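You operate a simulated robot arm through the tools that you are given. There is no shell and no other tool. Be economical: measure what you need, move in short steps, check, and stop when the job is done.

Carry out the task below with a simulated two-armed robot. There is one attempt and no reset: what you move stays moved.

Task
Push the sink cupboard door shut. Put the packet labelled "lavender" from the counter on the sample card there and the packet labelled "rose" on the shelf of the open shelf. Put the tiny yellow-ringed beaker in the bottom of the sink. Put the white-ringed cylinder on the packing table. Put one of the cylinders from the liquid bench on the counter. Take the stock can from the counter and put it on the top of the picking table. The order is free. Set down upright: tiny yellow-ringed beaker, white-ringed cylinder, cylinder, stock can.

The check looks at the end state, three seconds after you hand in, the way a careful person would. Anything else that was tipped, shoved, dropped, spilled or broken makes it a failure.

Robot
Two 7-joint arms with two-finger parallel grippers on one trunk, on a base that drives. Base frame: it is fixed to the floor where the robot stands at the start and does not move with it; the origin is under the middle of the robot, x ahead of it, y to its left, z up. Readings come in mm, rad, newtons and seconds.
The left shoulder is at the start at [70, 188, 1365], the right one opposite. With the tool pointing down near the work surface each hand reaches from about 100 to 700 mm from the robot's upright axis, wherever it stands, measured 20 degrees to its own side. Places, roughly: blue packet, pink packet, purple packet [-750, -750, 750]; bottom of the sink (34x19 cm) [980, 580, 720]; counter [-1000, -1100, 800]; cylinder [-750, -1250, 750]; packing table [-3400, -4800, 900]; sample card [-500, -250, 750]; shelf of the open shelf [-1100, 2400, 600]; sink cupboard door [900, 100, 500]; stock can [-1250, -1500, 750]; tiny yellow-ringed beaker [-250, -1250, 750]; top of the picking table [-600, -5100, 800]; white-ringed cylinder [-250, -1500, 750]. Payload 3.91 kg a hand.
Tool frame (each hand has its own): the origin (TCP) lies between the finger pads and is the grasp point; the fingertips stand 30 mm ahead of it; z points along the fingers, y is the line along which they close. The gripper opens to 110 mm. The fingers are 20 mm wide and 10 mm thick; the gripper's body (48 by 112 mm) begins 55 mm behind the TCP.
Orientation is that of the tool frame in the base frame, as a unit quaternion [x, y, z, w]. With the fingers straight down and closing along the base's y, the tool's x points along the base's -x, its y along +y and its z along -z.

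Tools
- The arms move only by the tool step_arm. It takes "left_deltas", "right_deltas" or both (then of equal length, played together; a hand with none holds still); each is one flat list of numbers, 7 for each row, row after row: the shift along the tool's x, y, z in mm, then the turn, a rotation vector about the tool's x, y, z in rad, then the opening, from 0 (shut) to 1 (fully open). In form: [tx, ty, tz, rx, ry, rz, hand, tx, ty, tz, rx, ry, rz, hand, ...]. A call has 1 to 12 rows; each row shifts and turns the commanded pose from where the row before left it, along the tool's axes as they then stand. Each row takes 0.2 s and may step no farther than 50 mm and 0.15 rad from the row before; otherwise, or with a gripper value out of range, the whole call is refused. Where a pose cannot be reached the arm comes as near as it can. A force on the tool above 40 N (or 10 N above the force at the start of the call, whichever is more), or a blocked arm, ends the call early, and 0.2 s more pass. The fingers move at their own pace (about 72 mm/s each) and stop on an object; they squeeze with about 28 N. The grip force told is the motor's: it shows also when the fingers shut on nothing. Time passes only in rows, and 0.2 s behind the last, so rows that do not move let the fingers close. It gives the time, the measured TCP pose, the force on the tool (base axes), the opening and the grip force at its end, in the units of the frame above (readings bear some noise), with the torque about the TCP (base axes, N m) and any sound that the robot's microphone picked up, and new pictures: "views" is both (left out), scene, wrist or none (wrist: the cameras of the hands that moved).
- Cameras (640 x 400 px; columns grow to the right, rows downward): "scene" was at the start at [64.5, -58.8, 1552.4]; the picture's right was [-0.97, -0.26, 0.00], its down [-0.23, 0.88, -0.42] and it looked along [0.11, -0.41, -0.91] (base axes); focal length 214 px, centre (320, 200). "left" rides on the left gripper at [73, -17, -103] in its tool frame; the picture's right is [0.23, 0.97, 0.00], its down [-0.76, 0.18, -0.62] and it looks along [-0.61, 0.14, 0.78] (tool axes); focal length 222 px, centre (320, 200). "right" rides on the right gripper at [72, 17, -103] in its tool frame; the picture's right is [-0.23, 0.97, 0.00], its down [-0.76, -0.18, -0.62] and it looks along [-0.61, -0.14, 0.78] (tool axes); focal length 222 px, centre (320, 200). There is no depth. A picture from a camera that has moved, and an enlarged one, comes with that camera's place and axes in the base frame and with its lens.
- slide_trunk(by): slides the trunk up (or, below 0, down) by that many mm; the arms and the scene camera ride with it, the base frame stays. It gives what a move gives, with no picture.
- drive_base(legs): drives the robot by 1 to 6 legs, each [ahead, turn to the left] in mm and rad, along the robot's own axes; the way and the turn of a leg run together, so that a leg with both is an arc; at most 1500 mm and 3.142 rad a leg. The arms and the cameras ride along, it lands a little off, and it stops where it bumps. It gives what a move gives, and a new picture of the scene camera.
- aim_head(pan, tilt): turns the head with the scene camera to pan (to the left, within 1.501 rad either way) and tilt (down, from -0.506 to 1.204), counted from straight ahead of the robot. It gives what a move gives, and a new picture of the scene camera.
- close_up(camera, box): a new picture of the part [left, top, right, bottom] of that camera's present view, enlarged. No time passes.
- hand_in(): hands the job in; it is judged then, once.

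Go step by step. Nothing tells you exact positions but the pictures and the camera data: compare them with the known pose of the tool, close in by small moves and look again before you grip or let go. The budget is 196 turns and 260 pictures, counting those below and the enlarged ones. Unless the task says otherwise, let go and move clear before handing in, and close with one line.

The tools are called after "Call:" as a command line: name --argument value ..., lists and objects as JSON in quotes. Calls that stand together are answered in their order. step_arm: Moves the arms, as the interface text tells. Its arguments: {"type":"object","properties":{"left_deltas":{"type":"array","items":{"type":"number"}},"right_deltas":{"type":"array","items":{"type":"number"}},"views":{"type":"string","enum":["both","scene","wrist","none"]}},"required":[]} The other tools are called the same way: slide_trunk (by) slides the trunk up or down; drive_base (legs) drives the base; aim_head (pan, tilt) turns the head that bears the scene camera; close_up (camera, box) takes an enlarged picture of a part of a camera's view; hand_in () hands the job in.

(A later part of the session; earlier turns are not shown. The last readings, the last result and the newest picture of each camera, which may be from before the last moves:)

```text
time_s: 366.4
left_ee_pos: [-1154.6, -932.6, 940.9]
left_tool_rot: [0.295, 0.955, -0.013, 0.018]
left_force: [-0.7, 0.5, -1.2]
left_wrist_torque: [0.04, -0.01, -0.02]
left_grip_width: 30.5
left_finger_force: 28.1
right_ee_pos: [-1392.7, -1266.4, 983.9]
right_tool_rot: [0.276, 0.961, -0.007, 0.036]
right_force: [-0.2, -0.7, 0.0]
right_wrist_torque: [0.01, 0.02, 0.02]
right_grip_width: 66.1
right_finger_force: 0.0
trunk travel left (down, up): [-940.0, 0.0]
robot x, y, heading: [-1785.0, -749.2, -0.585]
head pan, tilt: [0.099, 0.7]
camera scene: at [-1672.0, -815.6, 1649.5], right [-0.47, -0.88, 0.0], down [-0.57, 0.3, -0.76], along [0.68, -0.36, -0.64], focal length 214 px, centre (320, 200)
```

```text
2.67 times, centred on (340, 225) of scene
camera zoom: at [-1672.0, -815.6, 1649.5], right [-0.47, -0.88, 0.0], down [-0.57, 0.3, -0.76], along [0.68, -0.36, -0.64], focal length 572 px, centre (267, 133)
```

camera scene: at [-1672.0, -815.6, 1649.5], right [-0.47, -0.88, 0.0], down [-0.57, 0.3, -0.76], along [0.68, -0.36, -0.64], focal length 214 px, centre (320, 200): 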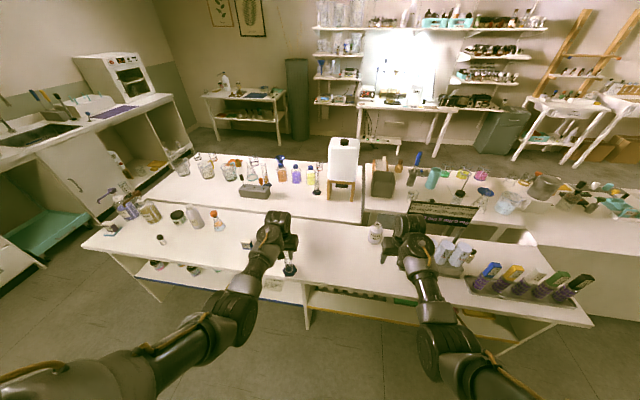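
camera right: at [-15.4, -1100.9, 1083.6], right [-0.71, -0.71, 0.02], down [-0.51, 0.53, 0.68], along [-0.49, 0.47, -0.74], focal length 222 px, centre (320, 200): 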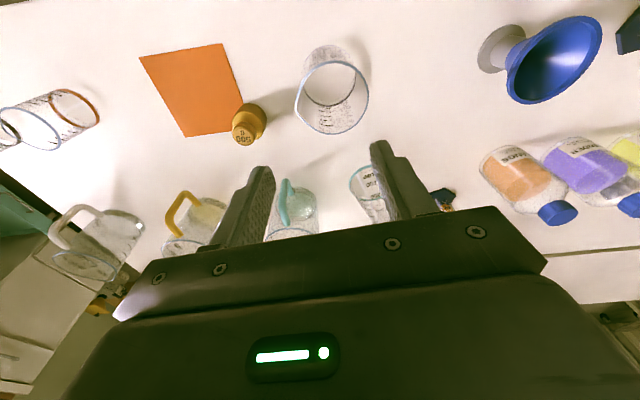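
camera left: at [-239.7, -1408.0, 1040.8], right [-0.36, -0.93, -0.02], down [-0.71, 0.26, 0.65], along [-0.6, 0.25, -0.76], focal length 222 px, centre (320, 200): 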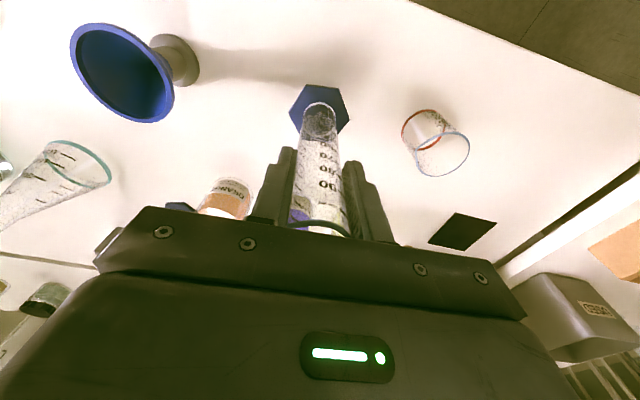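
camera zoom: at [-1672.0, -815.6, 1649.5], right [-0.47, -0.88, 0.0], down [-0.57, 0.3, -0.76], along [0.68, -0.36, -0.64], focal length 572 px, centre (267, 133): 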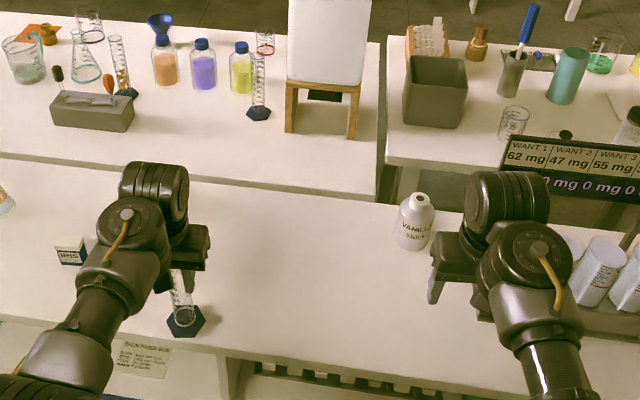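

VANILLA stock can is directly ahead of the right hand. I'll open wide and drive forward to above it.

Call:
step_arm --right_deltas '[0, 0, 0, 0, 0, 0, 0.95, 0, 0, 0, 0, 0, 0, 0.95]' --views "none"

Call:
drive_base --legs '[[245, 0]]'

Call:
step_arm --right_deltas '[0, 0, 0, 0, 0, 0, 0.95]' --views "wrist"

```text
time_s: 367.0
left_ee_pos: [-1155.4, -932.3, 941.0]
left_tool_rot: [0.295, 0.955, -0.013, 0.017]
left_force: [0.3, 0.3, -1.1]
left_wrist_torque: [0.0, 0.05, 0.0]
left_grip_width: 30.4
left_finger_force: 28.0
right_ee_pos: [-1391.9, -1265.6, 984.2]
right_tool_rot: [0.275, 0.961, -0.007, 0.037]
right_force: [-0.3, 0.8, -0.2]
right_wrist_torque: [0.0, -0.01, -0.02]
right_grip_width: 104.4
right_finger_force: 0.0
trunk travel left (down, up): [-940.0, 0.0]
robot x, y, heading: [-1787.2, -749.8, -0.585]
head pan, tilt: [0.099, 0.7]
```

```text
time_s: 368.8
left_ee_pos: [-949.3, -1069.7, 941.7]
left_tool_rot: [0.295, 0.955, -0.012, 0.018]
left_force: [0.0, -0.3, -1.2]
left_wrist_torque: [-0.02, -0.06, -0.04]
left_grip_width: 30.5
left_finger_force: 28.1
right_ee_pos: [-1185.0, -1403.0, 985.9]
right_tool_rot: [0.275, 0.961, -0.007, 0.036]
right_force: [-0.2, -0.6, -0.5]
right_wrist_torque: [-0.02, -0.02, 0.01]
right_grip_width: 104.6
right_finger_force: 0.1
trunk travel left (down, up): [-940.0, 0.0]
robot x, y, heading: [-1584.0, -888.1, -0.587]
head pan, tilt: [0.099, 0.7]
camera scene: at [-1465.9, -951.5, 1649.7], right [-0.47, -0.88, 0.0], down [-0.57, 0.3, -0.77], along [0.68, -0.36, -0.64], focal length 214 px, centre (320, 200)
```

scene: 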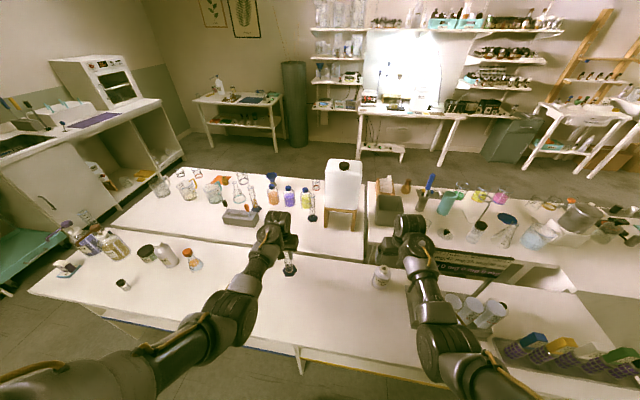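

```text
time_s: 369.2
left_ee_pos: [-947.4, -1068.7, 942.8]
left_tool_rot: [0.295, 0.955, -0.013, 0.018]
left_force: [-0.2, 0.9, -1.0]
left_wrist_torque: [-0.01, 0.01, 0.01]
left_grip_width: 30.8
left_finger_force: 28.3
right_ee_pos: [-1184.6, -1404.0, 985.0]
right_tool_rot: [0.274, 0.961, -0.007, 0.036]
right_force: [-1.0, 0.5, 0.4]
right_wrist_torque: [0.0, 0.0, -0.01]
right_grip_width: 104.5
right_finger_force: 0.0
trunk travel left (down, up): [-940.0, 0.0]
robot x, y, heading: [-1581.6, -882.8, -0.583]
head pan, tilt: [0.099, 0.7]
camera right: at [-1243.6, -1348.3, 1083.7], right [0.71, 0.71, 0.02], down [0.51, -0.53, 0.68], along [0.49, -0.47, -0.74], focal length 222 px, centre (320, 200)
```

right: 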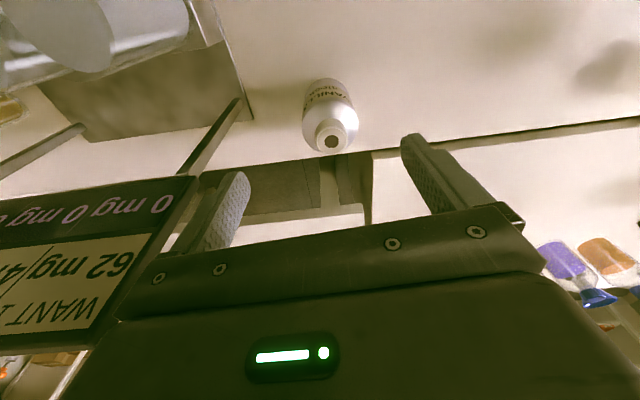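

Call:
step_arm --right_deltas '[-13, 8, 0, 0, 0.073, 0, 0.95, 0, 0, 30, 0, 0, 0, 0.95, 0, 0, 30, 0, 0, 0, 0.95]' --views "wrist"

```text
time_s: 370.0
left_ee_pos: [-946.2, -1070.0, 941.4]
left_tool_rot: [0.295, 0.955, -0.013, 0.018]
left_force: [0.1, -1.1, -0.6]
left_wrist_torque: [0.01, -0.01, -0.02]
left_grip_width: 30.4
left_finger_force: 27.6
right_ee_pos: [-1169.0, -1402.0, 926.6]
right_tool_rot: [0.275, 0.961, 0.004, 0.001]
right_force: [0.1, 1.0, 0.6]
right_wrist_torque: [0.02, 0.0, 0.0]
right_grip_width: 104.6
right_finger_force: 0.1
trunk travel left (down, up): [-940.0, 0.0]
robot x, y, heading: [-1582.0, -887.7, -0.584]
head pan, tilt: [0.099, 0.7]
camera right: at [-1220.8, -1351.1, 1030.6], right [0.71, 0.71, 0.01], down [0.55, -0.56, 0.62], along [0.44, -0.44, -0.78], focal length 222 px, centre (320, 200)
```

right: 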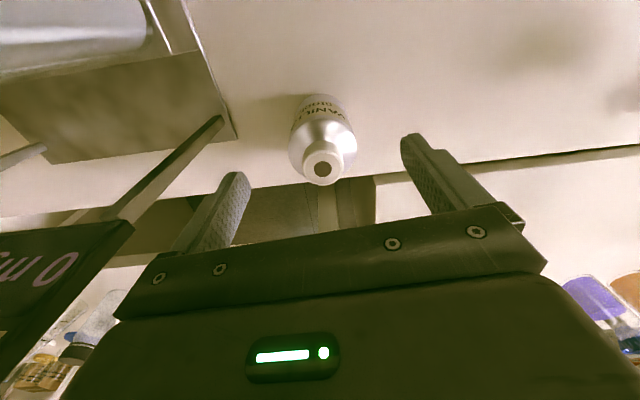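

Call:
step_arm --right_deltas '[0, 0, 30, 0, 0, 0, 0.95, 0, 0, 30, 0, 0, 0, 0.95, 0, 0, 12, 0, 0, 0, 0.95, 0, 0, 0, 0, 0, 0, 0, 0, 0, 0, 0, 0, 0, 0, 0, 0, 0, 0, 0, 0, 0]' --views "wrist"

```text
time_s: 371.4
left_ee_pos: [-947.5, -1068.7, 940.3]
left_tool_rot: [0.294, 0.955, -0.012, 0.017]
left_force: [-1.1, 0.0, -0.9]
left_wrist_torque: [0.02, -0.01, 0.04]
left_grip_width: 30.2
left_finger_force: 27.9
right_ee_pos: [-1168.3, -1402.7, 853.6]
right_tool_rot: [0.274, 0.962, 0.003, 0.001]
right_force: [-0.7, 1.9, 0.2]
right_wrist_torque: [0.02, 0.05, 0.0]
right_grip_width: 0.0
right_finger_force: 8.7
trunk travel left (down, up): [-940.0, 0.0]
robot x, y, heading: [-1585.5, -885.4, -0.589]
head pan, tilt: [0.099, 0.7]
camera right: at [-1220.6, -1352.4, 958.1], right [0.71, 0.71, 0.01], down [0.55, -0.56, 0.62], along [0.44, -0.44, -0.78], focal length 222 px, centre (320, 200)
```

right: 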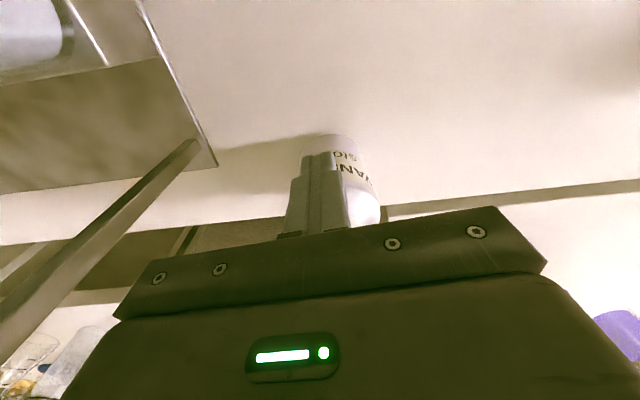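

The fingers closed in front of the can without holding it. I'll open, rise and look again.

Call:
step_arm --right_deltas '[12, 0, 0, 0, 0, 0, 0, 0, 0, 0, 0, 0, 0, 0.95, 0, 0, 0, 0, 0, 0, 0.95, 0, 0, -25, 0, 0, 0, 0.95, 0, 0, -30, 0, 0, 0, 0.95, 0, 0, -30, 0, 0, 0, 0.95]' --views "both"

Call:
close_up --camera "scene" --box '[340, 200, 460, 310]'

```text
time_s: 372.8
left_ee_pos: [-947.5, -1068.2, 941.7]
left_tool_rot: [0.296, 0.955, -0.014, 0.018]
left_force: [0.6, -0.5, -0.4]
left_wrist_torque: [-0.02, 0.06, -0.01]
left_grip_width: 30.3
left_finger_force: 28.3
right_ee_pos: [-1179.8, -1395.3, 937.5]
right_tool_rot: [0.273, 0.962, 0.004, 0.001]
right_force: [-0.3, 0.6, -0.7]
right_wrist_torque: [0.03, 0.02, 0.01]
right_grip_width: 104.6
right_finger_force: 0.0
trunk travel left (down, up): [-940.0, 0.0]
robot x, y, heading: [-1580.5, -884.6, -0.584]
head pan, tilt: [0.099, 0.7]
camera scene: at [-1464.4, -952.2, 1649.5], right [-0.47, -0.88, 0.0], down [-0.57, 0.3, -0.76], along [0.68, -0.36, -0.64], focal length 214 px, centre (320, 200)
camera right: at [-1232.7, -1344.7, 1041.2], right [0.71, 0.71, 0.01], down [0.55, -0.56, 0.62], along [0.44, -0.44, -0.78], focal length 222 px, centre (320, 200)
```

scene: 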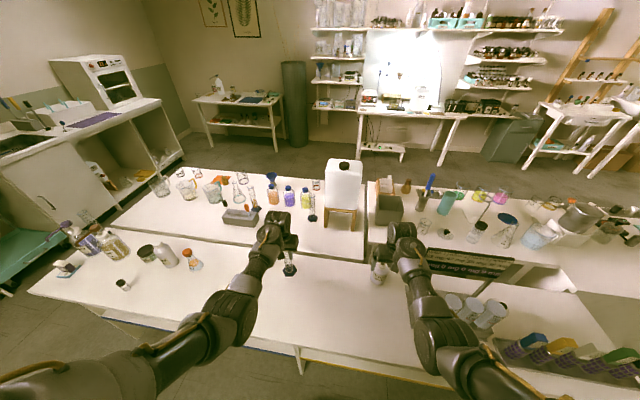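
right: 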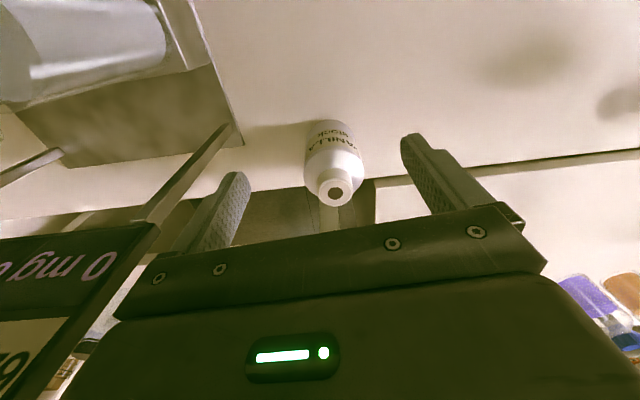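

```text
3.64 times, centred on (400, 255) of scene
camera zoom: at [-1464.4, -952.2, 1649.5], right [-0.47, -0.88, 0.0], down [-0.57, 0.3, -0.76], along [0.68, -0.36, -0.64], focal length 780 px, centre (29, 0)
```

zoom: 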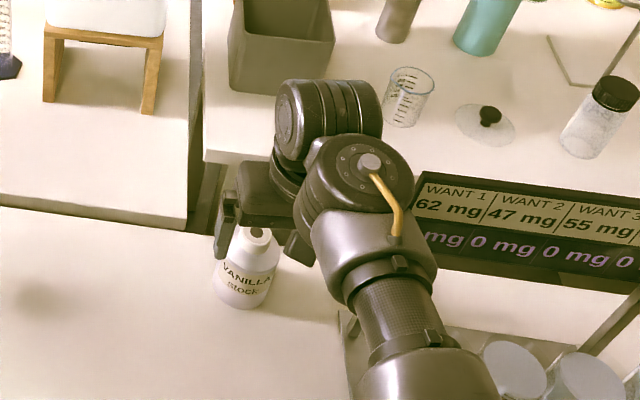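

The can is upright and shorter than I thought (top about 0.865), centred about 5 cm further ahead. I'll drive 55 mm and re-check.

Call:
drive_base --legs '[[55, 0]]'

Call:
step_arm --right_deltas '[0, 0, 20, 0, 0, 0, 0.95]' --views "wrist"

```text
time_s: 373.8
left_ee_pos: [-907.7, -1095.0, 945.4]
left_tool_rot: [0.295, 0.955, -0.014, 0.022]
left_force: [-0.3, -0.7, -3.1]
left_wrist_torque: [0.0, -0.01, -0.01]
left_grip_width: 30.4
left_finger_force: 27.9
right_ee_pos: [-1140.3, -1422.0, 941.2]
right_tool_rot: [0.274, 0.962, 0.002, 0.005]
right_force: [0.3, -0.1, -1.4]
right_wrist_torque: [0.0, -0.04, -0.01]
right_grip_width: 104.4
right_finger_force: 0.0
trunk travel left (down, up): [-940.0, 0.0]
robot x, y, heading: [-1530.7, -916.2, -0.59]
head pan, tilt: [0.099, 0.7]
camera scene: at [-1422.2, -980.4, 1649.8], right [-0.47, -0.88, 0.0], down [-0.57, 0.3, -0.77], along [0.68, -0.36, -0.64], focal length 214 px, centre (320, 200)
```

scene: 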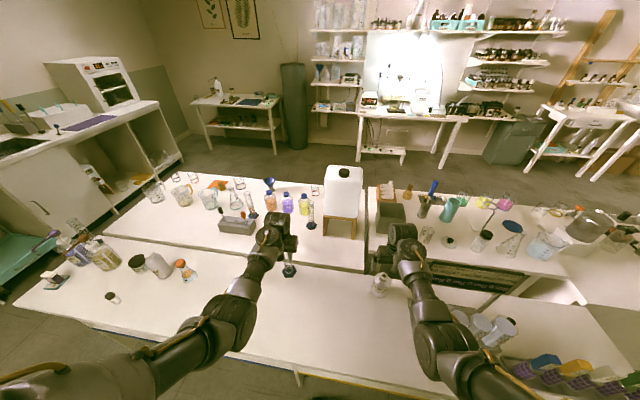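

```text
time_s: 374.1
left_ee_pos: [-897.9, -1101.1, 937.6]
left_tool_rot: [0.295, 0.955, -0.012, 0.016]
left_force: [1.5, -0.5, -1.5]
left_wrist_torque: [0.03, 0.04, -0.02]
left_grip_width: 30.6
left_finger_force: 28.6
right_ee_pos: [-1132.8, -1427.6, 914.6]
right_tool_rot: [0.274, 0.962, 0.004, 0.0]
right_force: [-0.3, -0.1, 0.0]
right_wrist_torque: [0.04, 0.04, -0.01]
right_grip_width: 104.2
right_finger_force: 0.2
trunk travel left (down, up): [-940.0, 0.0]
robot x, y, heading: [-1531.0, -915.9, -0.585]
head pan, tilt: [0.099, 0.7]
camera right: at [-1184.6, -1377.1, 1019.0], right [0.71, 0.71, 0.01], down [0.55, -0.56, 0.62], along [0.44, -0.43, -0.78], focal length 222 px, centre (320, 200)
```

right: 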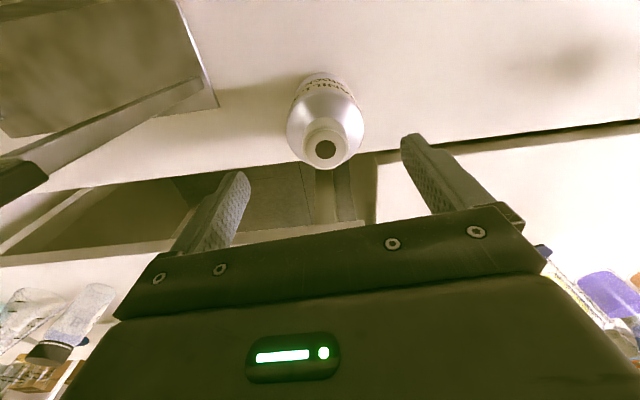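

Call:
step_arm --right_deltas '[6, 7, 20, 0, 0, 0, 0.95, 0, 0, 25, 0, 0, 0, 0.95, 0, 0, 20, 0, 0, 0, 0.95]' --views "wrist"

```text
time_s: 374.9
left_ee_pos: [-904.9, -1098.8, 944.7]
left_tool_rot: [0.295, 0.955, -0.014, 0.021]
left_force: [-0.1, 0.0, -0.1]
left_wrist_torque: [-0.01, 0.0, 0.01]
left_grip_width: 30.4
left_finger_force: 28.1
right_ee_pos: [-1140.3, -1413.6, 854.4]
right_tool_rot: [0.275, 0.961, 0.002, 0.004]
right_force: [-0.5, -0.5, -0.1]
right_wrist_torque: [0.01, -0.06, 0.0]
right_grip_width: 104.2
right_finger_force: 0.0
trunk travel left (down, up): [-940.0, 0.0]
robot x, y, heading: [-1531.9, -914.1, -0.583]
head pan, tilt: [0.099, 0.7]
camera right: at [-1193.1, -1363.6, 958.6], right [0.71, 0.71, 0.01], down [0.55, -0.56, 0.63], along [0.45, -0.44, -0.78], focal length 222 px, centre (320, 200)
```

right: 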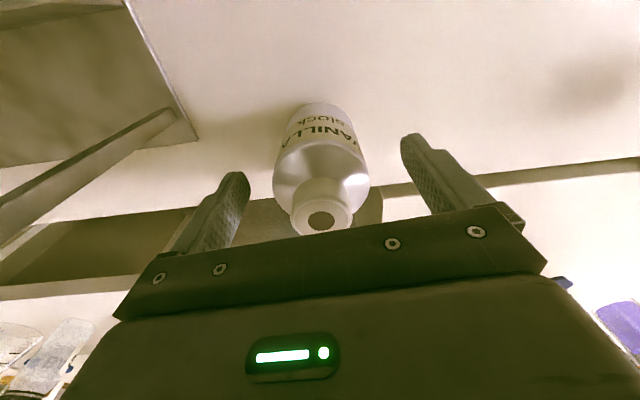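

Call:
step_arm --right_deltas '[-12, -1, 10, 0, 0, 0, 0.95, 0, 0, 15, 0, 0, 0, 0.95, 0, 0, 7, 0, 0, 0, 0.95, 0, 0, 0, 0, 0, 0, 0.4, 0, 0, 0, 0, 0, 0, 0.2, 0, 0, 0, 0, 0, 0, 0, 0, 0, 0, 0, 0, 0, 0]' --views "wrist"

```text
time_s: 376.6
left_ee_pos: [-904.0, -1099.1, 944.0]
left_tool_rot: [0.295, 0.955, -0.013, 0.019]
left_force: [-0.4, 0.1, -0.2]
left_wrist_torque: [0.02, 0.0, 0.01]
left_grip_width: 30.4
left_finger_force: 28.0
right_ee_pos: [-1128.7, -1423.7, 823.3]
right_tool_rot: [0.275, 0.961, 0.003, 0.002]
right_force: [0.0, -0.7, -0.5]
right_wrist_torque: [-0.16, 0.05, -0.02]
right_grip_width: 64.9
right_finger_force: 27.8
trunk travel left (down, up): [-940.0, 0.0]
robot x, y, heading: [-1533.2, -914.6, -0.584]
head pan, tilt: [0.099, 0.7]
camera right: at [-1181.4, -1372.4, 926.8], right [0.71, 0.71, 0.01], down [0.55, -0.56, 0.63], along [0.45, -0.44, -0.78], focal length 222 px, centre (320, 200)
```

right: 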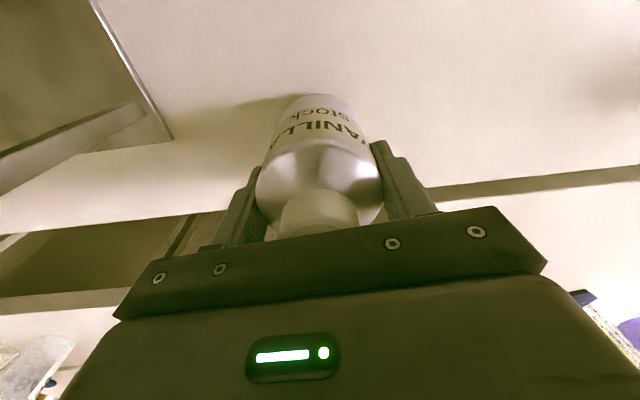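

The stock can is gripped. I'll lift it.

Call:
step_arm --right_deltas '[0, 0, -20, 0, 0, 0, 0, 0, 0, -30, 0, 0, 0, 0, 0, 0, -30, 0, 0, 0, 0, 0, 0, -30, 0, 0, 0, 0]' --views "wrist"

```text
time_s: 377.6
left_ee_pos: [-905.0, -1097.5, 942.6]
left_tool_rot: [0.294, 0.955, -0.013, 0.02]
left_force: [-0.4, 0.4, -0.6]
left_wrist_torque: [0.0, 0.01, -0.02]
left_grip_width: 30.4
left_finger_force: 28.5
right_ee_pos: [-1131.1, -1424.2, 931.4]
right_tool_rot: [0.275, 0.962, 0.003, 0.002]
right_force: [0.2, -0.1, -4.5]
right_wrist_torque: [-0.02, -0.03, -0.03]
right_grip_width: 65.0
right_finger_force: 28.4
trunk travel left (down, up): [-940.0, 0.0]
robot x, y, heading: [-1532.7, -913.8, -0.588]
head pan, tilt: [0.099, 0.7]
camera right: at [-1184.3, -1373.1, 1034.9], right [0.71, 0.71, 0.01], down [0.55, -0.56, 0.62], along [0.45, -0.44, -0.78], focal length 222 px, centre (320, 200)
```

right: 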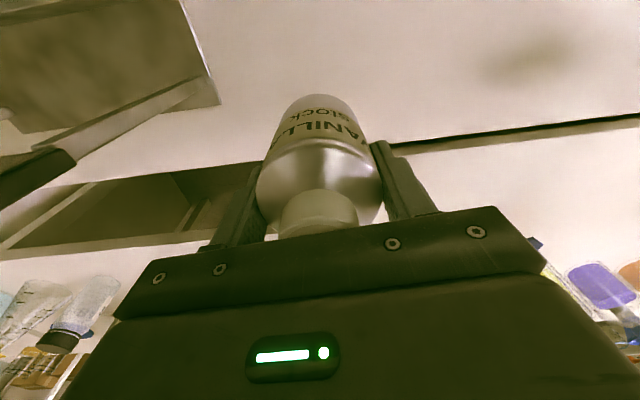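

Call:
drive_base --legs '[[-400, 0], [0, -1.62]]'

Call:
aim_head --pan 0.1 --tilt 0.45

Call:
close_up --camera "scene" --box '[130, 60, 490, 260]'

```text
time_s: 384.0
left_ee_pos: [-2094.4, -1312.1, 943.5]
left_tool_rot: [0.904, 0.426, -0.024, 0.003]
left_force: [0.1, 0.5, -0.7]
left_wrist_torque: [0.01, 0.0, 0.01]
left_grip_width: 30.6
left_finger_force: 28.2
right_ee_pos: [-2400.1, -1057.3, 931.9]
right_tool_rot: [0.895, 0.445, 0.0, 0.004]
right_force: [0.2, 0.2, -4.1]
right_wrist_torque: [0.03, -0.02, 0.01]
right_grip_width: 64.6
right_finger_force: 28.3
trunk travel left (down, up): [-940.0, 0.0]
robot x, y, heading: [-1858.2, -700.9, -2.246]
head pan, tilt: [0.099, 0.7]
camera scene: at [-1937.4, -814.1, 1649.4], right [-0.84, 0.54, 0.0], down [0.35, 0.54, -0.76], along [-0.42, -0.64, -0.64], focal length 214 px, centre (320, 200)
```

scene: 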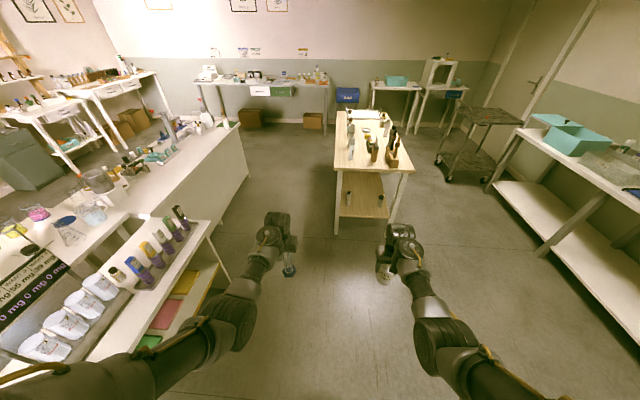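

```text
time_s: 384.8
left_ee_pos: [-2095.2, -1312.7, 942.9]
left_tool_rot: [0.904, 0.426, -0.024, 0.004]
left_force: [0.2, -0.1, -0.6]
left_wrist_torque: [0.05, -0.02, 0.03]
left_grip_width: 30.5
left_finger_force: 28.2
right_ee_pos: [-2400.7, -1057.6, 930.3]
right_tool_rot: [0.895, 0.446, 0.0, 0.004]
right_force: [-0.3, -0.3, -4.9]
right_wrist_torque: [-0.03, 0.0, 0.01]
right_grip_width: 64.7
right_finger_force: 27.6
trunk travel left (down, up): [-940.0, 0.0]
robot x, y, heading: [-1855.4, -702.9, -2.248]
head pan, tilt: [0.099, 0.45]
camera scene: at [-1941.6, -819.6, 1671.5], right [-0.84, 0.54, 0.0], down [0.24, 0.37, -0.9], along [-0.49, -0.75, -0.44], focal length 214 px, centre (320, 200)
```

scene: 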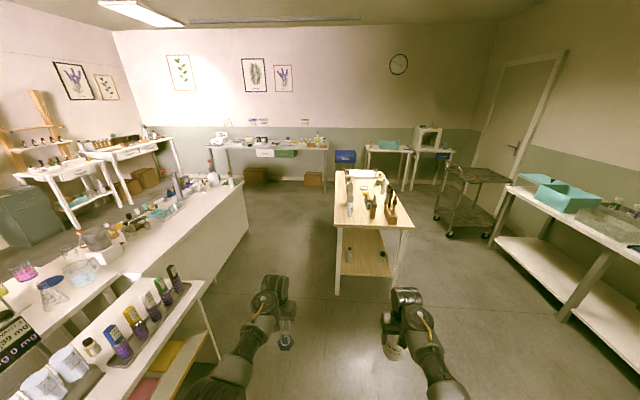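

```text
1.78 times, centred on (310, 160) of scene
camera zoom: at [-1941.6, -819.6, 1671.5], right [-0.84, 0.54, 0.0], down [0.24, 0.37, -0.9], along [-0.49, -0.75, -0.44], focal length 381 px, centre (338, 271)
```

zoom: 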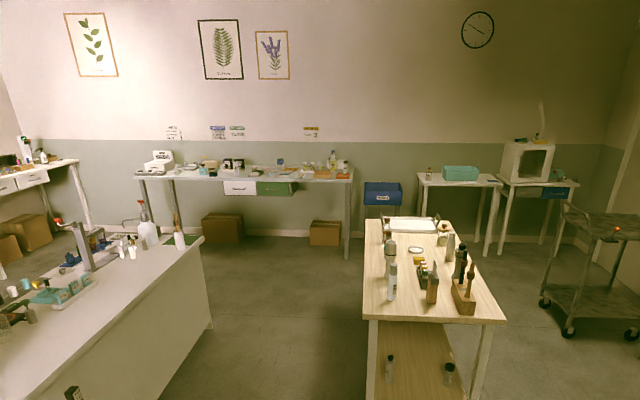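

The packing table is the long white one at the far wall. The picking table is the white one at the far left. I'll drive up to the packing table first.

Call:
drive_base --legs '[[0, 0.315], [1450, 0], [0, 0.12], [1400, 0]]'

```text
time_s: 398.9
left_ee_pos: [-2599.9, -3867.4, 940.9]
left_tool_rot: [0.776, 0.63, -0.026, 0.007]
left_force: [1.2, 0.1, -0.7]
left_wrist_torque: [0.04, 0.09, 0.01]
left_grip_width: 30.5
left_finger_force: 27.8
right_ee_pos: [-2990.5, -3782.3, 933.1]
right_tool_rot: [0.762, 0.647, -0.002, -0.004]
right_force: [0.8, 0.4, -3.4]
right_wrist_torque: [-0.01, 0.03, 0.01]
right_grip_width: 64.8
right_finger_force: 27.7
trunk travel left (down, up): [-940.0, 0.0]
robot x, y, heading: [-2691.2, -3217.1, -1.641]
head pan, tilt: [0.099, 0.45]
stopped in leg 4: the robot was blocked; the commanded pose is now the measured one
camera scene: at [-2679.9, -3359.9, 1671.6], right [-1.0, -0.03, 0.01], down [-0.02, 0.44, -0.9], along [0.02, -0.9, -0.44], focal length 214 px, centre (320, 200)
```

scene: 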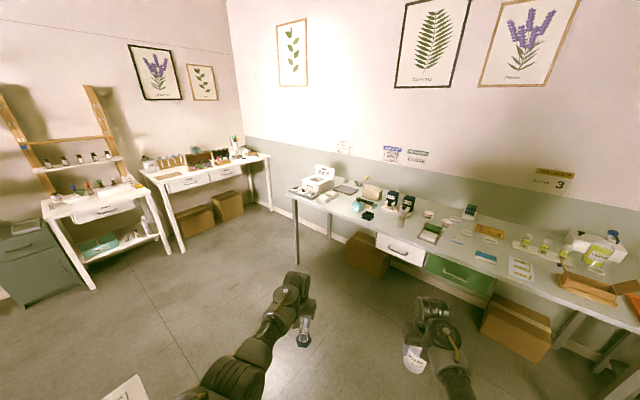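

Something blocked the base. I'll look down to the left to see what it is.

Call:
aim_head --pan 1.2 --tilt 0.9

Call:
aim_head --pan -1.3 --tilt 0.9

```text
time_s: 400.3
left_ee_pos: [-2610.5, -3868.4, 940.9]
left_tool_rot: [0.776, 0.63, -0.022, 0.009]
left_force: [-0.4, 0.5, -1.1]
left_wrist_torque: [0.01, 0.01, 0.01]
left_grip_width: 30.5
left_finger_force: 27.7
right_ee_pos: [-3001.1, -3781.0, 929.9]
right_tool_rot: [0.762, 0.647, 0.002, 0.0]
right_force: [0.0, -0.8, -5.6]
right_wrist_torque: [-0.01, 0.0, -0.02]
right_grip_width: 64.8
right_finger_force: 27.6
trunk travel left (down, up): [-940.0, 0.0]
robot x, y, heading: [-2693.0, -3219.6, -1.641]
head pan, tilt: [1.201, 0.901]
camera scene: at [-2630.4, -3301.3, 1633.3], right [-0.43, -0.9, 0.0], down [-0.71, 0.34, -0.62], along [0.56, -0.26, -0.78], focal length 214 px, centre (320, 200)
```

scene: 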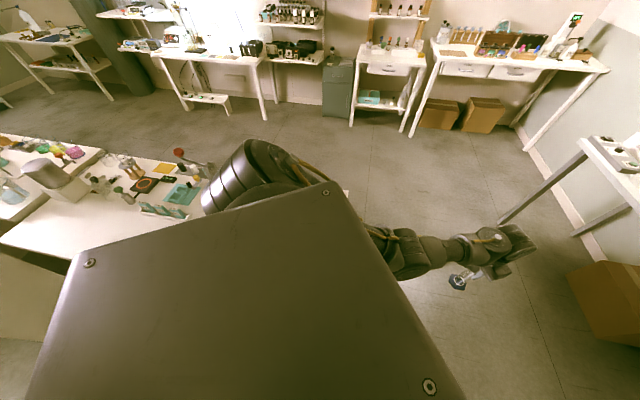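

```text
time_s: 402.6
left_ee_pos: [-2611.3, -3868.8, 941.8]
left_tool_rot: [0.777, 0.629, -0.023, 0.009]
left_force: [-0.3, 0.7, -0.5]
left_wrist_torque: [0.0, -0.03, 0.01]
left_grip_width: 30.6
left_finger_force: 28.0
right_ee_pos: [-3000.8, -3782.1, 930.1]
right_tool_rot: [0.762, 0.647, 0.002, 0.0]
right_force: [0.0, -0.2, -4.5]
right_wrist_torque: [0.03, 0.0, -0.01]
right_grip_width: 64.5
right_finger_force: 28.7
trunk travel left (down, up): [-940.0, 0.0]
robot x, y, heading: [-2692.7, -3217.4, -1.639]
head pan, tilt: [-1.3, 0.901]
camera scene: at [-2772.8, -3283.5, 1633.3], right [-0.2, 0.98, 0.0], down [0.77, 0.16, -0.62], along [-0.61, -0.12, -0.78], focal length 214 px, centre (320, 200)
```

scene: 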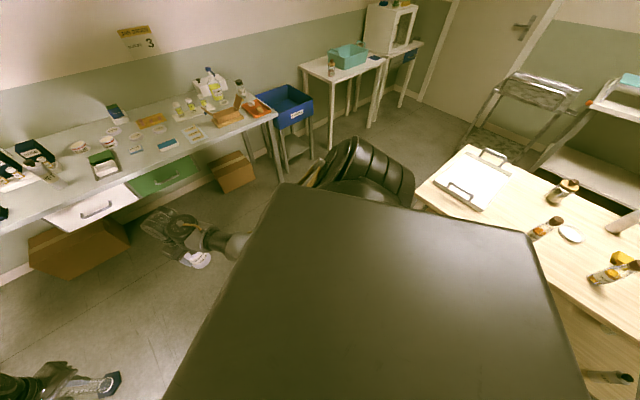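

The base merely grazes the bench side. I'll turn right to face the packing table and move off the bench.

Call:
drive_base --legs '[[0, -0.57], [350, 0]]'

Call:
aim_head --pan 0 --tilt 0.7

Call:
close_up --camera "scene" --box '[140, 110, 480, 310]'

```text
time_s: 403.9
left_ee_pos: [-2753.1, -3849.4, 938.4]
left_tool_rot: [0.846, 0.533, -0.026, 0.004]
left_force: [1.4, -0.1, -0.6]
left_wrist_torque: [0.04, 0.08, 0.03]
left_grip_width: 30.6
left_finger_force: 28.0
right_ee_pos: [-3111.9, -3670.0, 931.5]
right_tool_rot: [0.834, 0.551, 0.0, -0.005]
right_force: [0.0, -0.3, -3.4]
right_wrist_torque: [0.04, 0.06, 0.04]
right_grip_width: 64.7
right_finger_force: 28.0
trunk travel left (down, up): [-940.0, 0.0]
robot x, y, heading: [-2695.4, -3191.6, -1.79]
head pan, tilt: [-1.3, 0.901]
stopped in leg 1: the robot was blocked; the commanded pose is now the measured one
camera scene: at [-2771.5, -3250.0, 1633.7], right [-0.06, 1.0, 0.0], down [0.78, 0.05, -0.63], along [-0.62, -0.03, -0.78], focal length 214 px, centre (320, 200)
```

scene: 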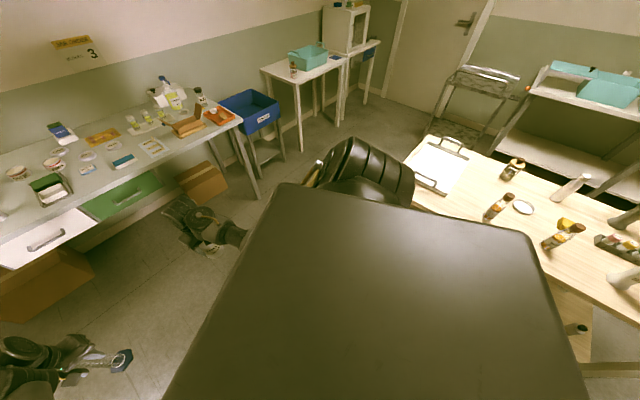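

```text
time_s: 405.4
left_ee_pos: [-2760.3, -3845.5, 942.1]
left_tool_rot: [0.846, 0.533, -0.025, 0.008]
left_force: [0.2, 0.2, -0.6]
left_wrist_torque: [-0.01, 0.01, -0.01]
left_grip_width: 30.5
left_finger_force: 27.6
right_ee_pos: [-3120.6, -3667.2, 930.3]
right_tool_rot: [0.835, 0.551, 0.003, 0.0]
right_force: [0.6, 0.8, -4.4]
right_wrist_torque: [0.02, -0.01, 0.0]
right_grip_width: 64.7
right_finger_force: 27.8
trunk travel left (down, up): [-940.0, 0.0]
robot x, y, heading: [-2694.1, -3194.5, -1.789]
head pan, tilt: [0.0, 0.7]
camera scene: at [-2726.4, -3323.6, 1649.4], right [-0.98, 0.22, 0.0], down [0.14, 0.63, -0.76], along [-0.16, -0.75, -0.64], focal length 214 px, centre (320, 200)
```

scene: 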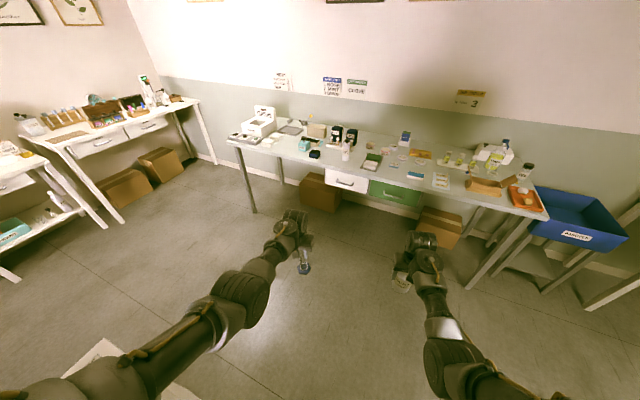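

```text
1.88 times, centred on (310, 210) of scene
camera zoom: at [-2726.4, -3323.6, 1649.4], right [-0.98, 0.22, 0.0], down [0.14, 0.63, -0.76], along [-0.16, -0.75, -0.64], focal length 404 px, centre (339, 181)
```

zoom: 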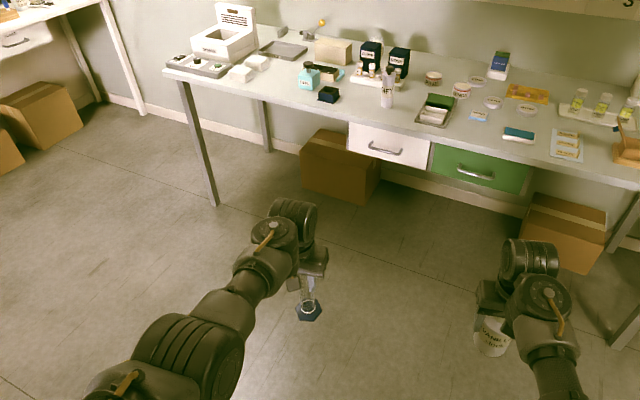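

The turn is blocked against the bench. I'll check the left side, then back off and swing wider.

Call:
drive_base --legs '[[-250, 0], [0, -0.55]]'

Call:
aim_head --pan 1.2 --tilt 0.9

```text
time_s: 408.8
left_ee_pos: [-3041.7, -3462.7, 941.7]
left_tool_rot: [0.96, 0.279, -0.025, 0.0]
left_force: [0.3, -0.8, -2.1]
left_wrist_torque: [0.01, 0.02, -0.03]
left_grip_width: 30.5
left_finger_force: 28.3
right_ee_pos: [-3250.9, -3120.7, 931.5]
right_tool_rot: [0.954, 0.299, 0.002, 0.0]
right_force: [-0.1, 1.0, -4.9]
right_wrist_torque: [0.04, 0.02, 0.0]
right_grip_width: 64.6
right_finger_force: 27.7
trunk travel left (down, up): [-940.0, 0.0]
robot x, y, heading: [-2636.0, -2943.6, -2.351]
head pan, tilt: [0.0, 0.7]
camera scene: at [-2735.3, -3039.1, 1649.4], right [-0.71, 0.7, 0.0], down [0.45, 0.46, -0.76], along [-0.54, -0.55, -0.64], focal length 214 px, centre (320, 200)
```

scene: 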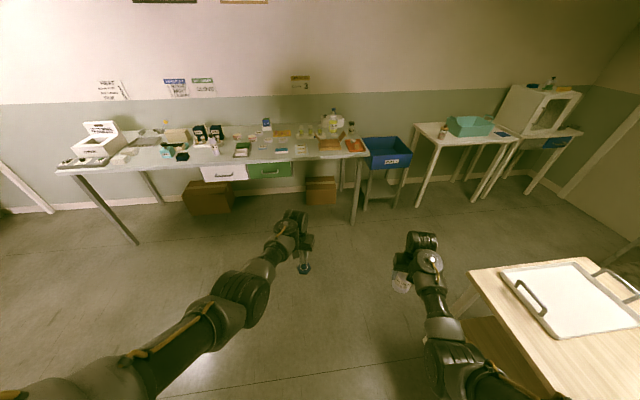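

```text
time_s: 410.2
left_ee_pos: [-3042.3, -3462.2, 940.8]
left_tool_rot: [0.96, 0.279, -0.025, 0.0]
left_force: [0.3, -0.2, -0.8]
left_wrist_torque: [0.03, 0.02, 0.0]
left_grip_width: 30.5
left_finger_force: 27.4
right_ee_pos: [-3253.1, -3120.6, 929.7]
right_tool_rot: [0.954, 0.299, 0.003, 0.0]
right_force: [0.1, 0.1, -5.1]
right_wrist_torque: [0.0, -0.04, -0.01]
right_grip_width: 64.6
right_finger_force: 28.2
trunk travel left (down, up): [-940.0, 0.0]
robot x, y, heading: [-2639.0, -2941.4, -2.351]
head pan, tilt: [1.201, 0.901]
camera scene: at [-2645.4, -3046.6, 1633.4], right [-0.91, -0.41, 0.0], down [-0.32, 0.71, -0.62], along [0.26, -0.57, -0.78], focal length 214 px, centre (320, 200)
```

scene: 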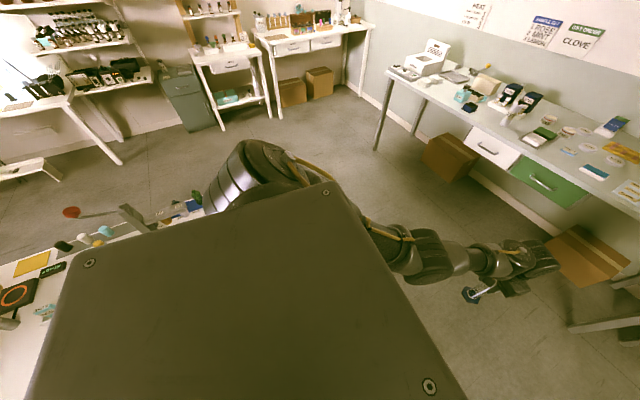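

Nothing was disturbed. I'll drive straight past the bench end, then sideways, to face a free spot on the packing table.

Call:
drive_base --legs '[[0, 0.14], [740, 0], [0, 1.571], [790, 0], [0, -1.571]]'

Call:
aim_head --pan 0.2 --tilt 0.7

Call:
close_up --camera "scene" --box '[180, 120, 460, 300]'

```text
time_s: 426.2
left_ee_pos: [-2755.3, -4564.8, 940.8]
left_tool_rot: [0.934, 0.355, -0.026, 0.002]
left_force: [1.5, 0.6, 0.9]
left_wrist_torque: [0.01, -0.03, 0.01]
left_grip_width: 0.0
left_finger_force: 27.9
right_ee_pos: [-3017.1, -4261.5, 929.4]
right_tool_rot: [0.927, 0.375, 0.003, 0.0]
right_force: [0.3, 0.0, -4.4]
right_wrist_torque: [0.05, 0.02, 0.01]
right_grip_width: 64.7
right_finger_force: 28.4
trunk travel left (down, up): [-940.0, 0.0]
robot x, y, heading: [-2441.8, -3989.1, -2.186]
head pan, tilt: [1.201, 0.901]
camera scene: at [-2429.5, -4091.5, 1633.3], right [-0.83, -0.55, 0.0], down [-0.43, 0.65, -0.62], along [0.34, -0.52, -0.78], focal length 214 px, centre (320, 200)
```

scene: 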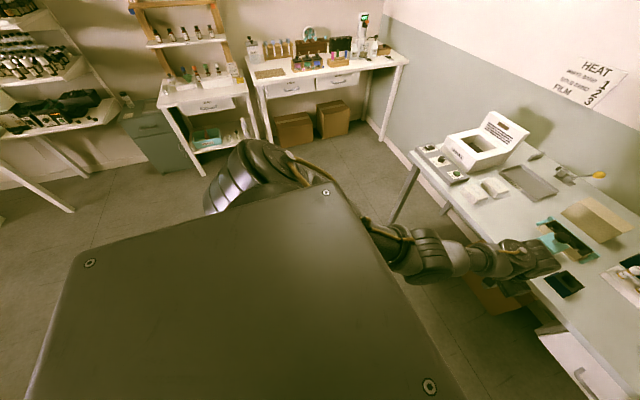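

```text
time_s: 427.5
left_ee_pos: [-2756.0, -4564.8, 941.3]
left_tool_rot: [0.935, 0.355, -0.025, 0.002]
left_force: [0.5, 0.3, -0.4]
left_wrist_torque: [0.0, 0.0, -0.01]
left_grip_width: 0.1
left_finger_force: 27.5
right_ee_pos: [-3016.9, -4262.7, 931.1]
right_tool_rot: [0.927, 0.375, 0.003, 0.0]
right_force: [0.2, 0.7, -3.1]
right_wrist_torque: [0.01, -0.01, 0.03]
right_grip_width: 64.6
right_finger_force: 28.0
trunk travel left (down, up): [-940.0, 0.0]
robot x, y, heading: [-2435.7, -3986.6, -2.186]
head pan, tilt: [0.201, 0.7]
camera scene: at [-2505.6, -4106.1, 1649.4], right [-0.92, 0.4, 0.0], down [0.26, 0.59, -0.76], along [-0.31, -0.7, -0.64], focal length 214 px, centre (320, 200)
```

scene: 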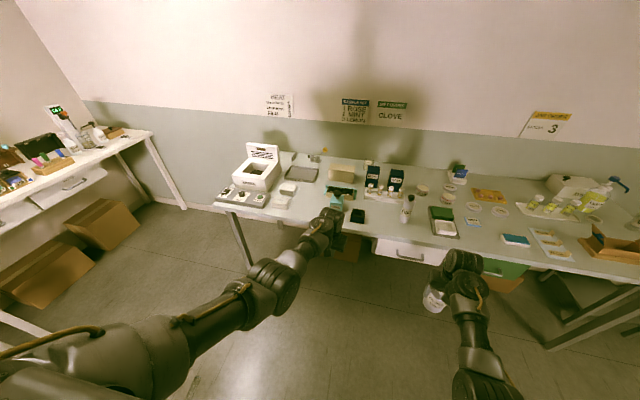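

```text
2.22 times, centred on (320, 210) of scene
camera zoom: at [-2505.6, -4106.1, 1649.4], right [-0.92, 0.4, 0.0], down [0.26, 0.59, -0.76], along [-0.31, -0.7, -0.64], focal length 477 px, centre (320, 178)
```

zoom: 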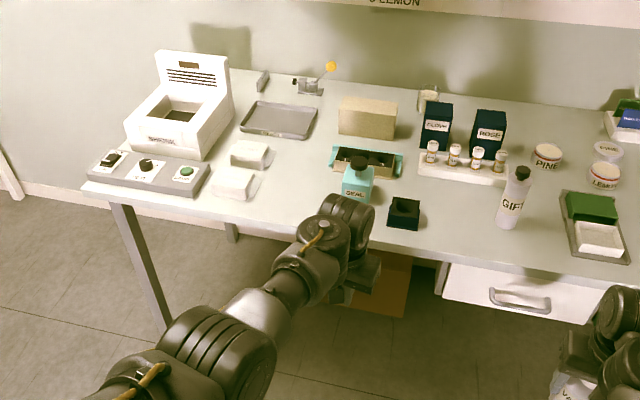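

The left gripper is empty. The cylinder must have been knocked out on the table edge. I'll look for it.

Call:
step_arm --left_deltas '[0, 0, 0, 0, 0, 0, 0.5]' --views "wrist"

Call:
aim_head --pan 0.5 --tilt 1.15

```text
time_s: 427.9
left_ee_pos: [-2755.2, -4564.9, 940.6]
left_tool_rot: [0.935, 0.354, -0.025, 0.003]
left_force: [-0.2, -0.3, -0.3]
left_wrist_torque: [-0.02, -0.01, 0.0]
left_grip_width: 53.3
left_finger_force: 0.1
right_ee_pos: [-3016.5, -4262.4, 930.6]
right_tool_rot: [0.927, 0.374, 0.004, -0.001]
right_force: [0.5, -0.3, -4.2]
right_wrist_torque: [0.0, -0.03, 0.01]
right_grip_width: 64.8
right_finger_force: 28.0
trunk travel left (down, up): [-940.0, 0.0]
robot x, y, heading: [-2444.0, -3987.2, -2.187]
head pan, tilt: [0.201, 0.7]
camera left: at [-2707.9, -4501.3, 1039.7], right [0.82, -0.58, -0.02], down [-0.42, -0.62, 0.66], along [-0.4, -0.53, -0.75], focal length 222 px, centre (320, 200)
```

left: 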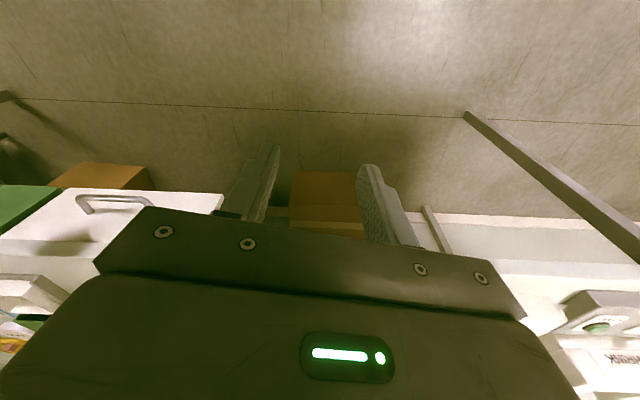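

```text
time_s: 428.8
left_ee_pos: [-2755.3, -4565.1, 940.7]
left_tool_rot: [0.934, 0.356, -0.025, 0.002]
left_force: [0.1, 0.0, -0.1]
left_wrist_torque: [-0.01, 0.01, 0.02]
left_grip_width: 55.1
left_finger_force: 0.0
right_ee_pos: [-3016.5, -4262.0, 930.1]
right_tool_rot: [0.928, 0.374, 0.003, 0.001]
right_force: [-0.4, -1.0, -4.3]
right_wrist_torque: [-0.01, -0.02, -0.02]
right_grip_width: 64.5
right_finger_force: 28.0
trunk travel left (down, up): [-940.0, 0.0]
robot x, y, heading: [-2441.4, -3988.8, -2.18]
head pan, tilt: [0.499, 1.15]
camera scene: at [-2478.4, -4087.5, 1616.4], right [-0.99, 0.12, 0.0], down [0.11, 0.91, -0.41], along [-0.05, -0.41, -0.91], focal length 214 px, centre (320, 200)
```

scene: 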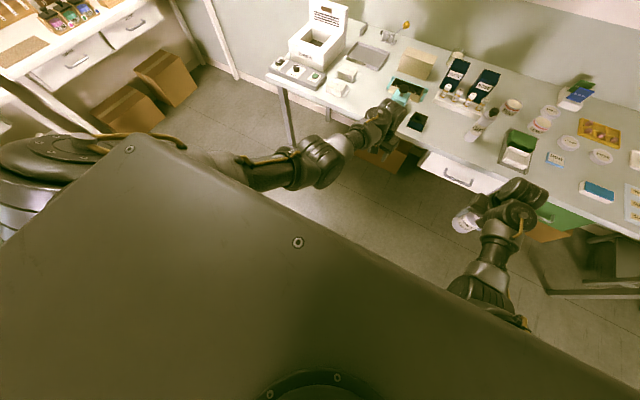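

I'll back up and scan the floor.

Call:
drive_base --legs '[[-350, 0]]'

Call:
aim_head --pan 0.0 --tilt 0.8

Call:
aim_head --pan -0.9 --tilt 0.8

Call:
aim_head --pan 1.2 --tilt 0.8

```text
time_s: 430.4
left_ee_pos: [-2656.4, -4418.9, 941.8]
left_tool_rot: [0.936, 0.352, -0.027, 0.003]
left_force: [0.8, -0.2, -1.6]
left_wrist_torque: [-0.01, 0.03, 0.0]
left_grip_width: 55.3
left_finger_force: 0.1
right_ee_pos: [-2913.9, -4113.3, 932.1]
right_tool_rot: [0.929, 0.371, 0.003, 0.001]
right_force: [0.4, 0.3, -6.3]
right_wrist_torque: [-0.01, -0.03, 0.02]
right_grip_width: 64.5
right_finger_force: 27.7
trunk travel left (down, up): [-940.0, 0.0]
robot x, y, heading: [-2339.7, -3842.5, -2.191]
head pan, tilt: [0.499, 1.15]
stopped in leg 1: the robot was blocked; the commanded pose is now the measured one
camera scene: at [-2378.8, -3945.7, 1616.1], right [-0.99, 0.12, 0.0], down [0.11, 0.91, -0.41], along [-0.05, -0.41, -0.91], focal length 214 px, centre (320, 200)
```

scene: 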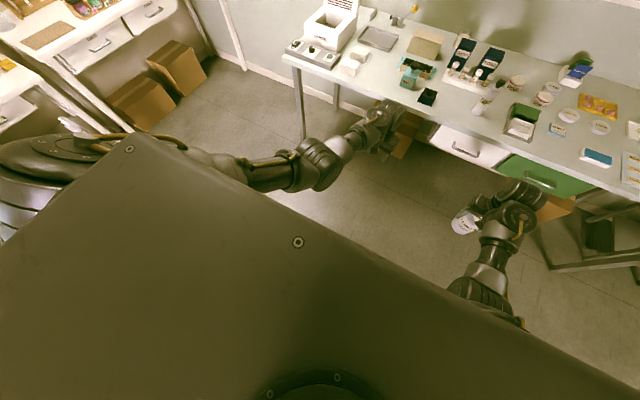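

```text
time_s: 431.3
left_ee_pos: [-2658.3, -4421.4, 940.7]
left_tool_rot: [0.936, 0.352, -0.025, 0.002]
left_force: [-0.3, 0.9, 0.1]
left_wrist_torque: [0.02, -0.01, -0.02]
left_grip_width: 55.1
left_finger_force: 0.1
right_ee_pos: [-2917.6, -4116.0, 928.4]
right_tool_rot: [0.928, 0.371, 0.003, -0.001]
right_force: [0.2, 0.0, -4.0]
right_wrist_torque: [0.01, -0.06, -0.03]
right_grip_width: 64.5
right_finger_force: 27.7
trunk travel left (down, up): [-940.0, 0.0]
robot x, y, heading: [-2340.6, -3847.3, -2.193]
head pan, tilt: [0.0, 0.799]
camera scene: at [-2419.8, -3953.6, 1641.0], right [-0.81, 0.58, 0.0], down [0.42, 0.58, -0.7], along [-0.4, -0.57, -0.72], focal length 214 px, centre (320, 200)
```

scene: 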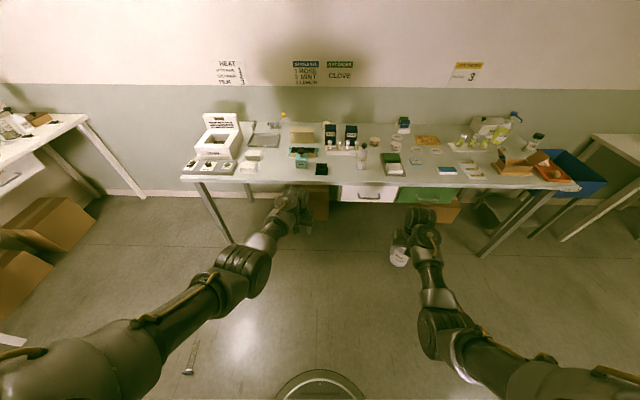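

```text
time_s: 432.5
left_ee_pos: [-2658.0, -4422.1, 941.8]
left_tool_rot: [0.935, 0.353, -0.025, 0.003]
left_force: [0.3, -0.5, 0.5]
left_wrist_torque: [0.0, -0.01, 0.01]
left_grip_width: 55.0
left_finger_force: 0.0
right_ee_pos: [-2918.0, -4116.2, 929.9]
right_tool_rot: [0.929, 0.371, 0.003, -0.001]
right_force: [0.1, 0.0, -4.1]
right_wrist_torque: [0.02, -0.05, 0.0]
right_grip_width: 64.5
right_finger_force: 28.2
trunk travel left (down, up): [-940.0, 0.0]
robot x, y, heading: [-2342.4, -3845.9, -2.194]
head pan, tilt: [-0.901, 0.799]
camera scene: at [-2452.7, -3891.0, 1641.2], right [-0.05, 1.0, 0.0], down [0.72, 0.04, -0.7], along [-0.7, -0.03, -0.72], focal length 214 px, centre (320, 200)
```

scene: 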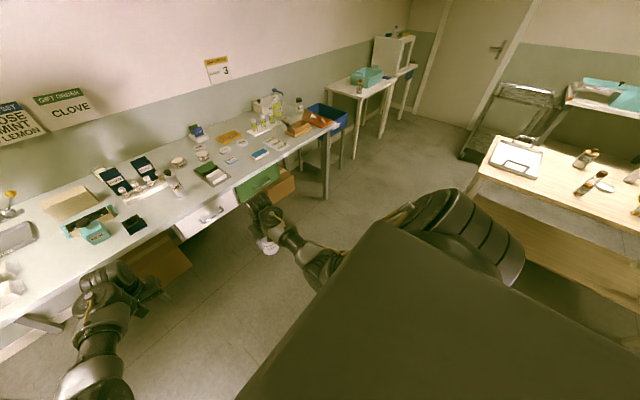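

```text
time_s: 434.5
left_ee_pos: [-2657.8, -4421.1, 942.1]
left_tool_rot: [0.935, 0.353, -0.025, 0.001]
left_force: [1.5, 0.2, -0.1]
left_wrist_torque: [0.04, 0.0, 0.04]
left_grip_width: 55.0
left_finger_force: 0.1
right_ee_pos: [-2917.5, -4115.4, 930.3]
right_tool_rot: [0.929, 0.371, 0.002, 0.0]
right_force: [-0.4, 0.0, -3.7]
right_wrist_torque: [0.03, -0.02, -0.02]
right_grip_width: 64.3
right_finger_force: 27.9
trunk travel left (down, up): [-940.0, 0.0]
robot x, y, heading: [-2342.3, -3846.7, -2.194]
head pan, tilt: [1.201, 0.799]
camera scene: at [-2327.7, -3954.1, 1641.3], right [-0.84, -0.55, 0.0], down [-0.39, 0.6, -0.7], along [0.38, -0.58, -0.72], focal length 214 px, centre (320, 200)
```

scene: 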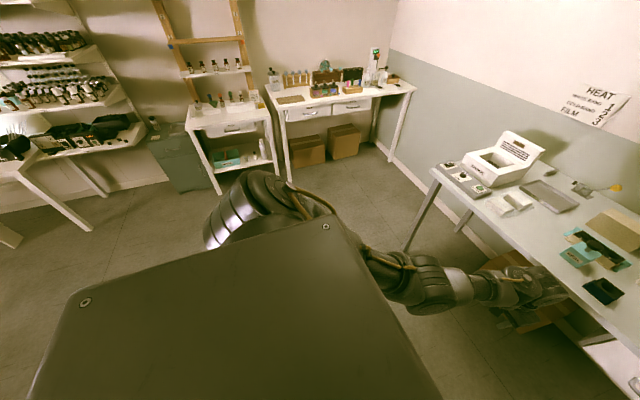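

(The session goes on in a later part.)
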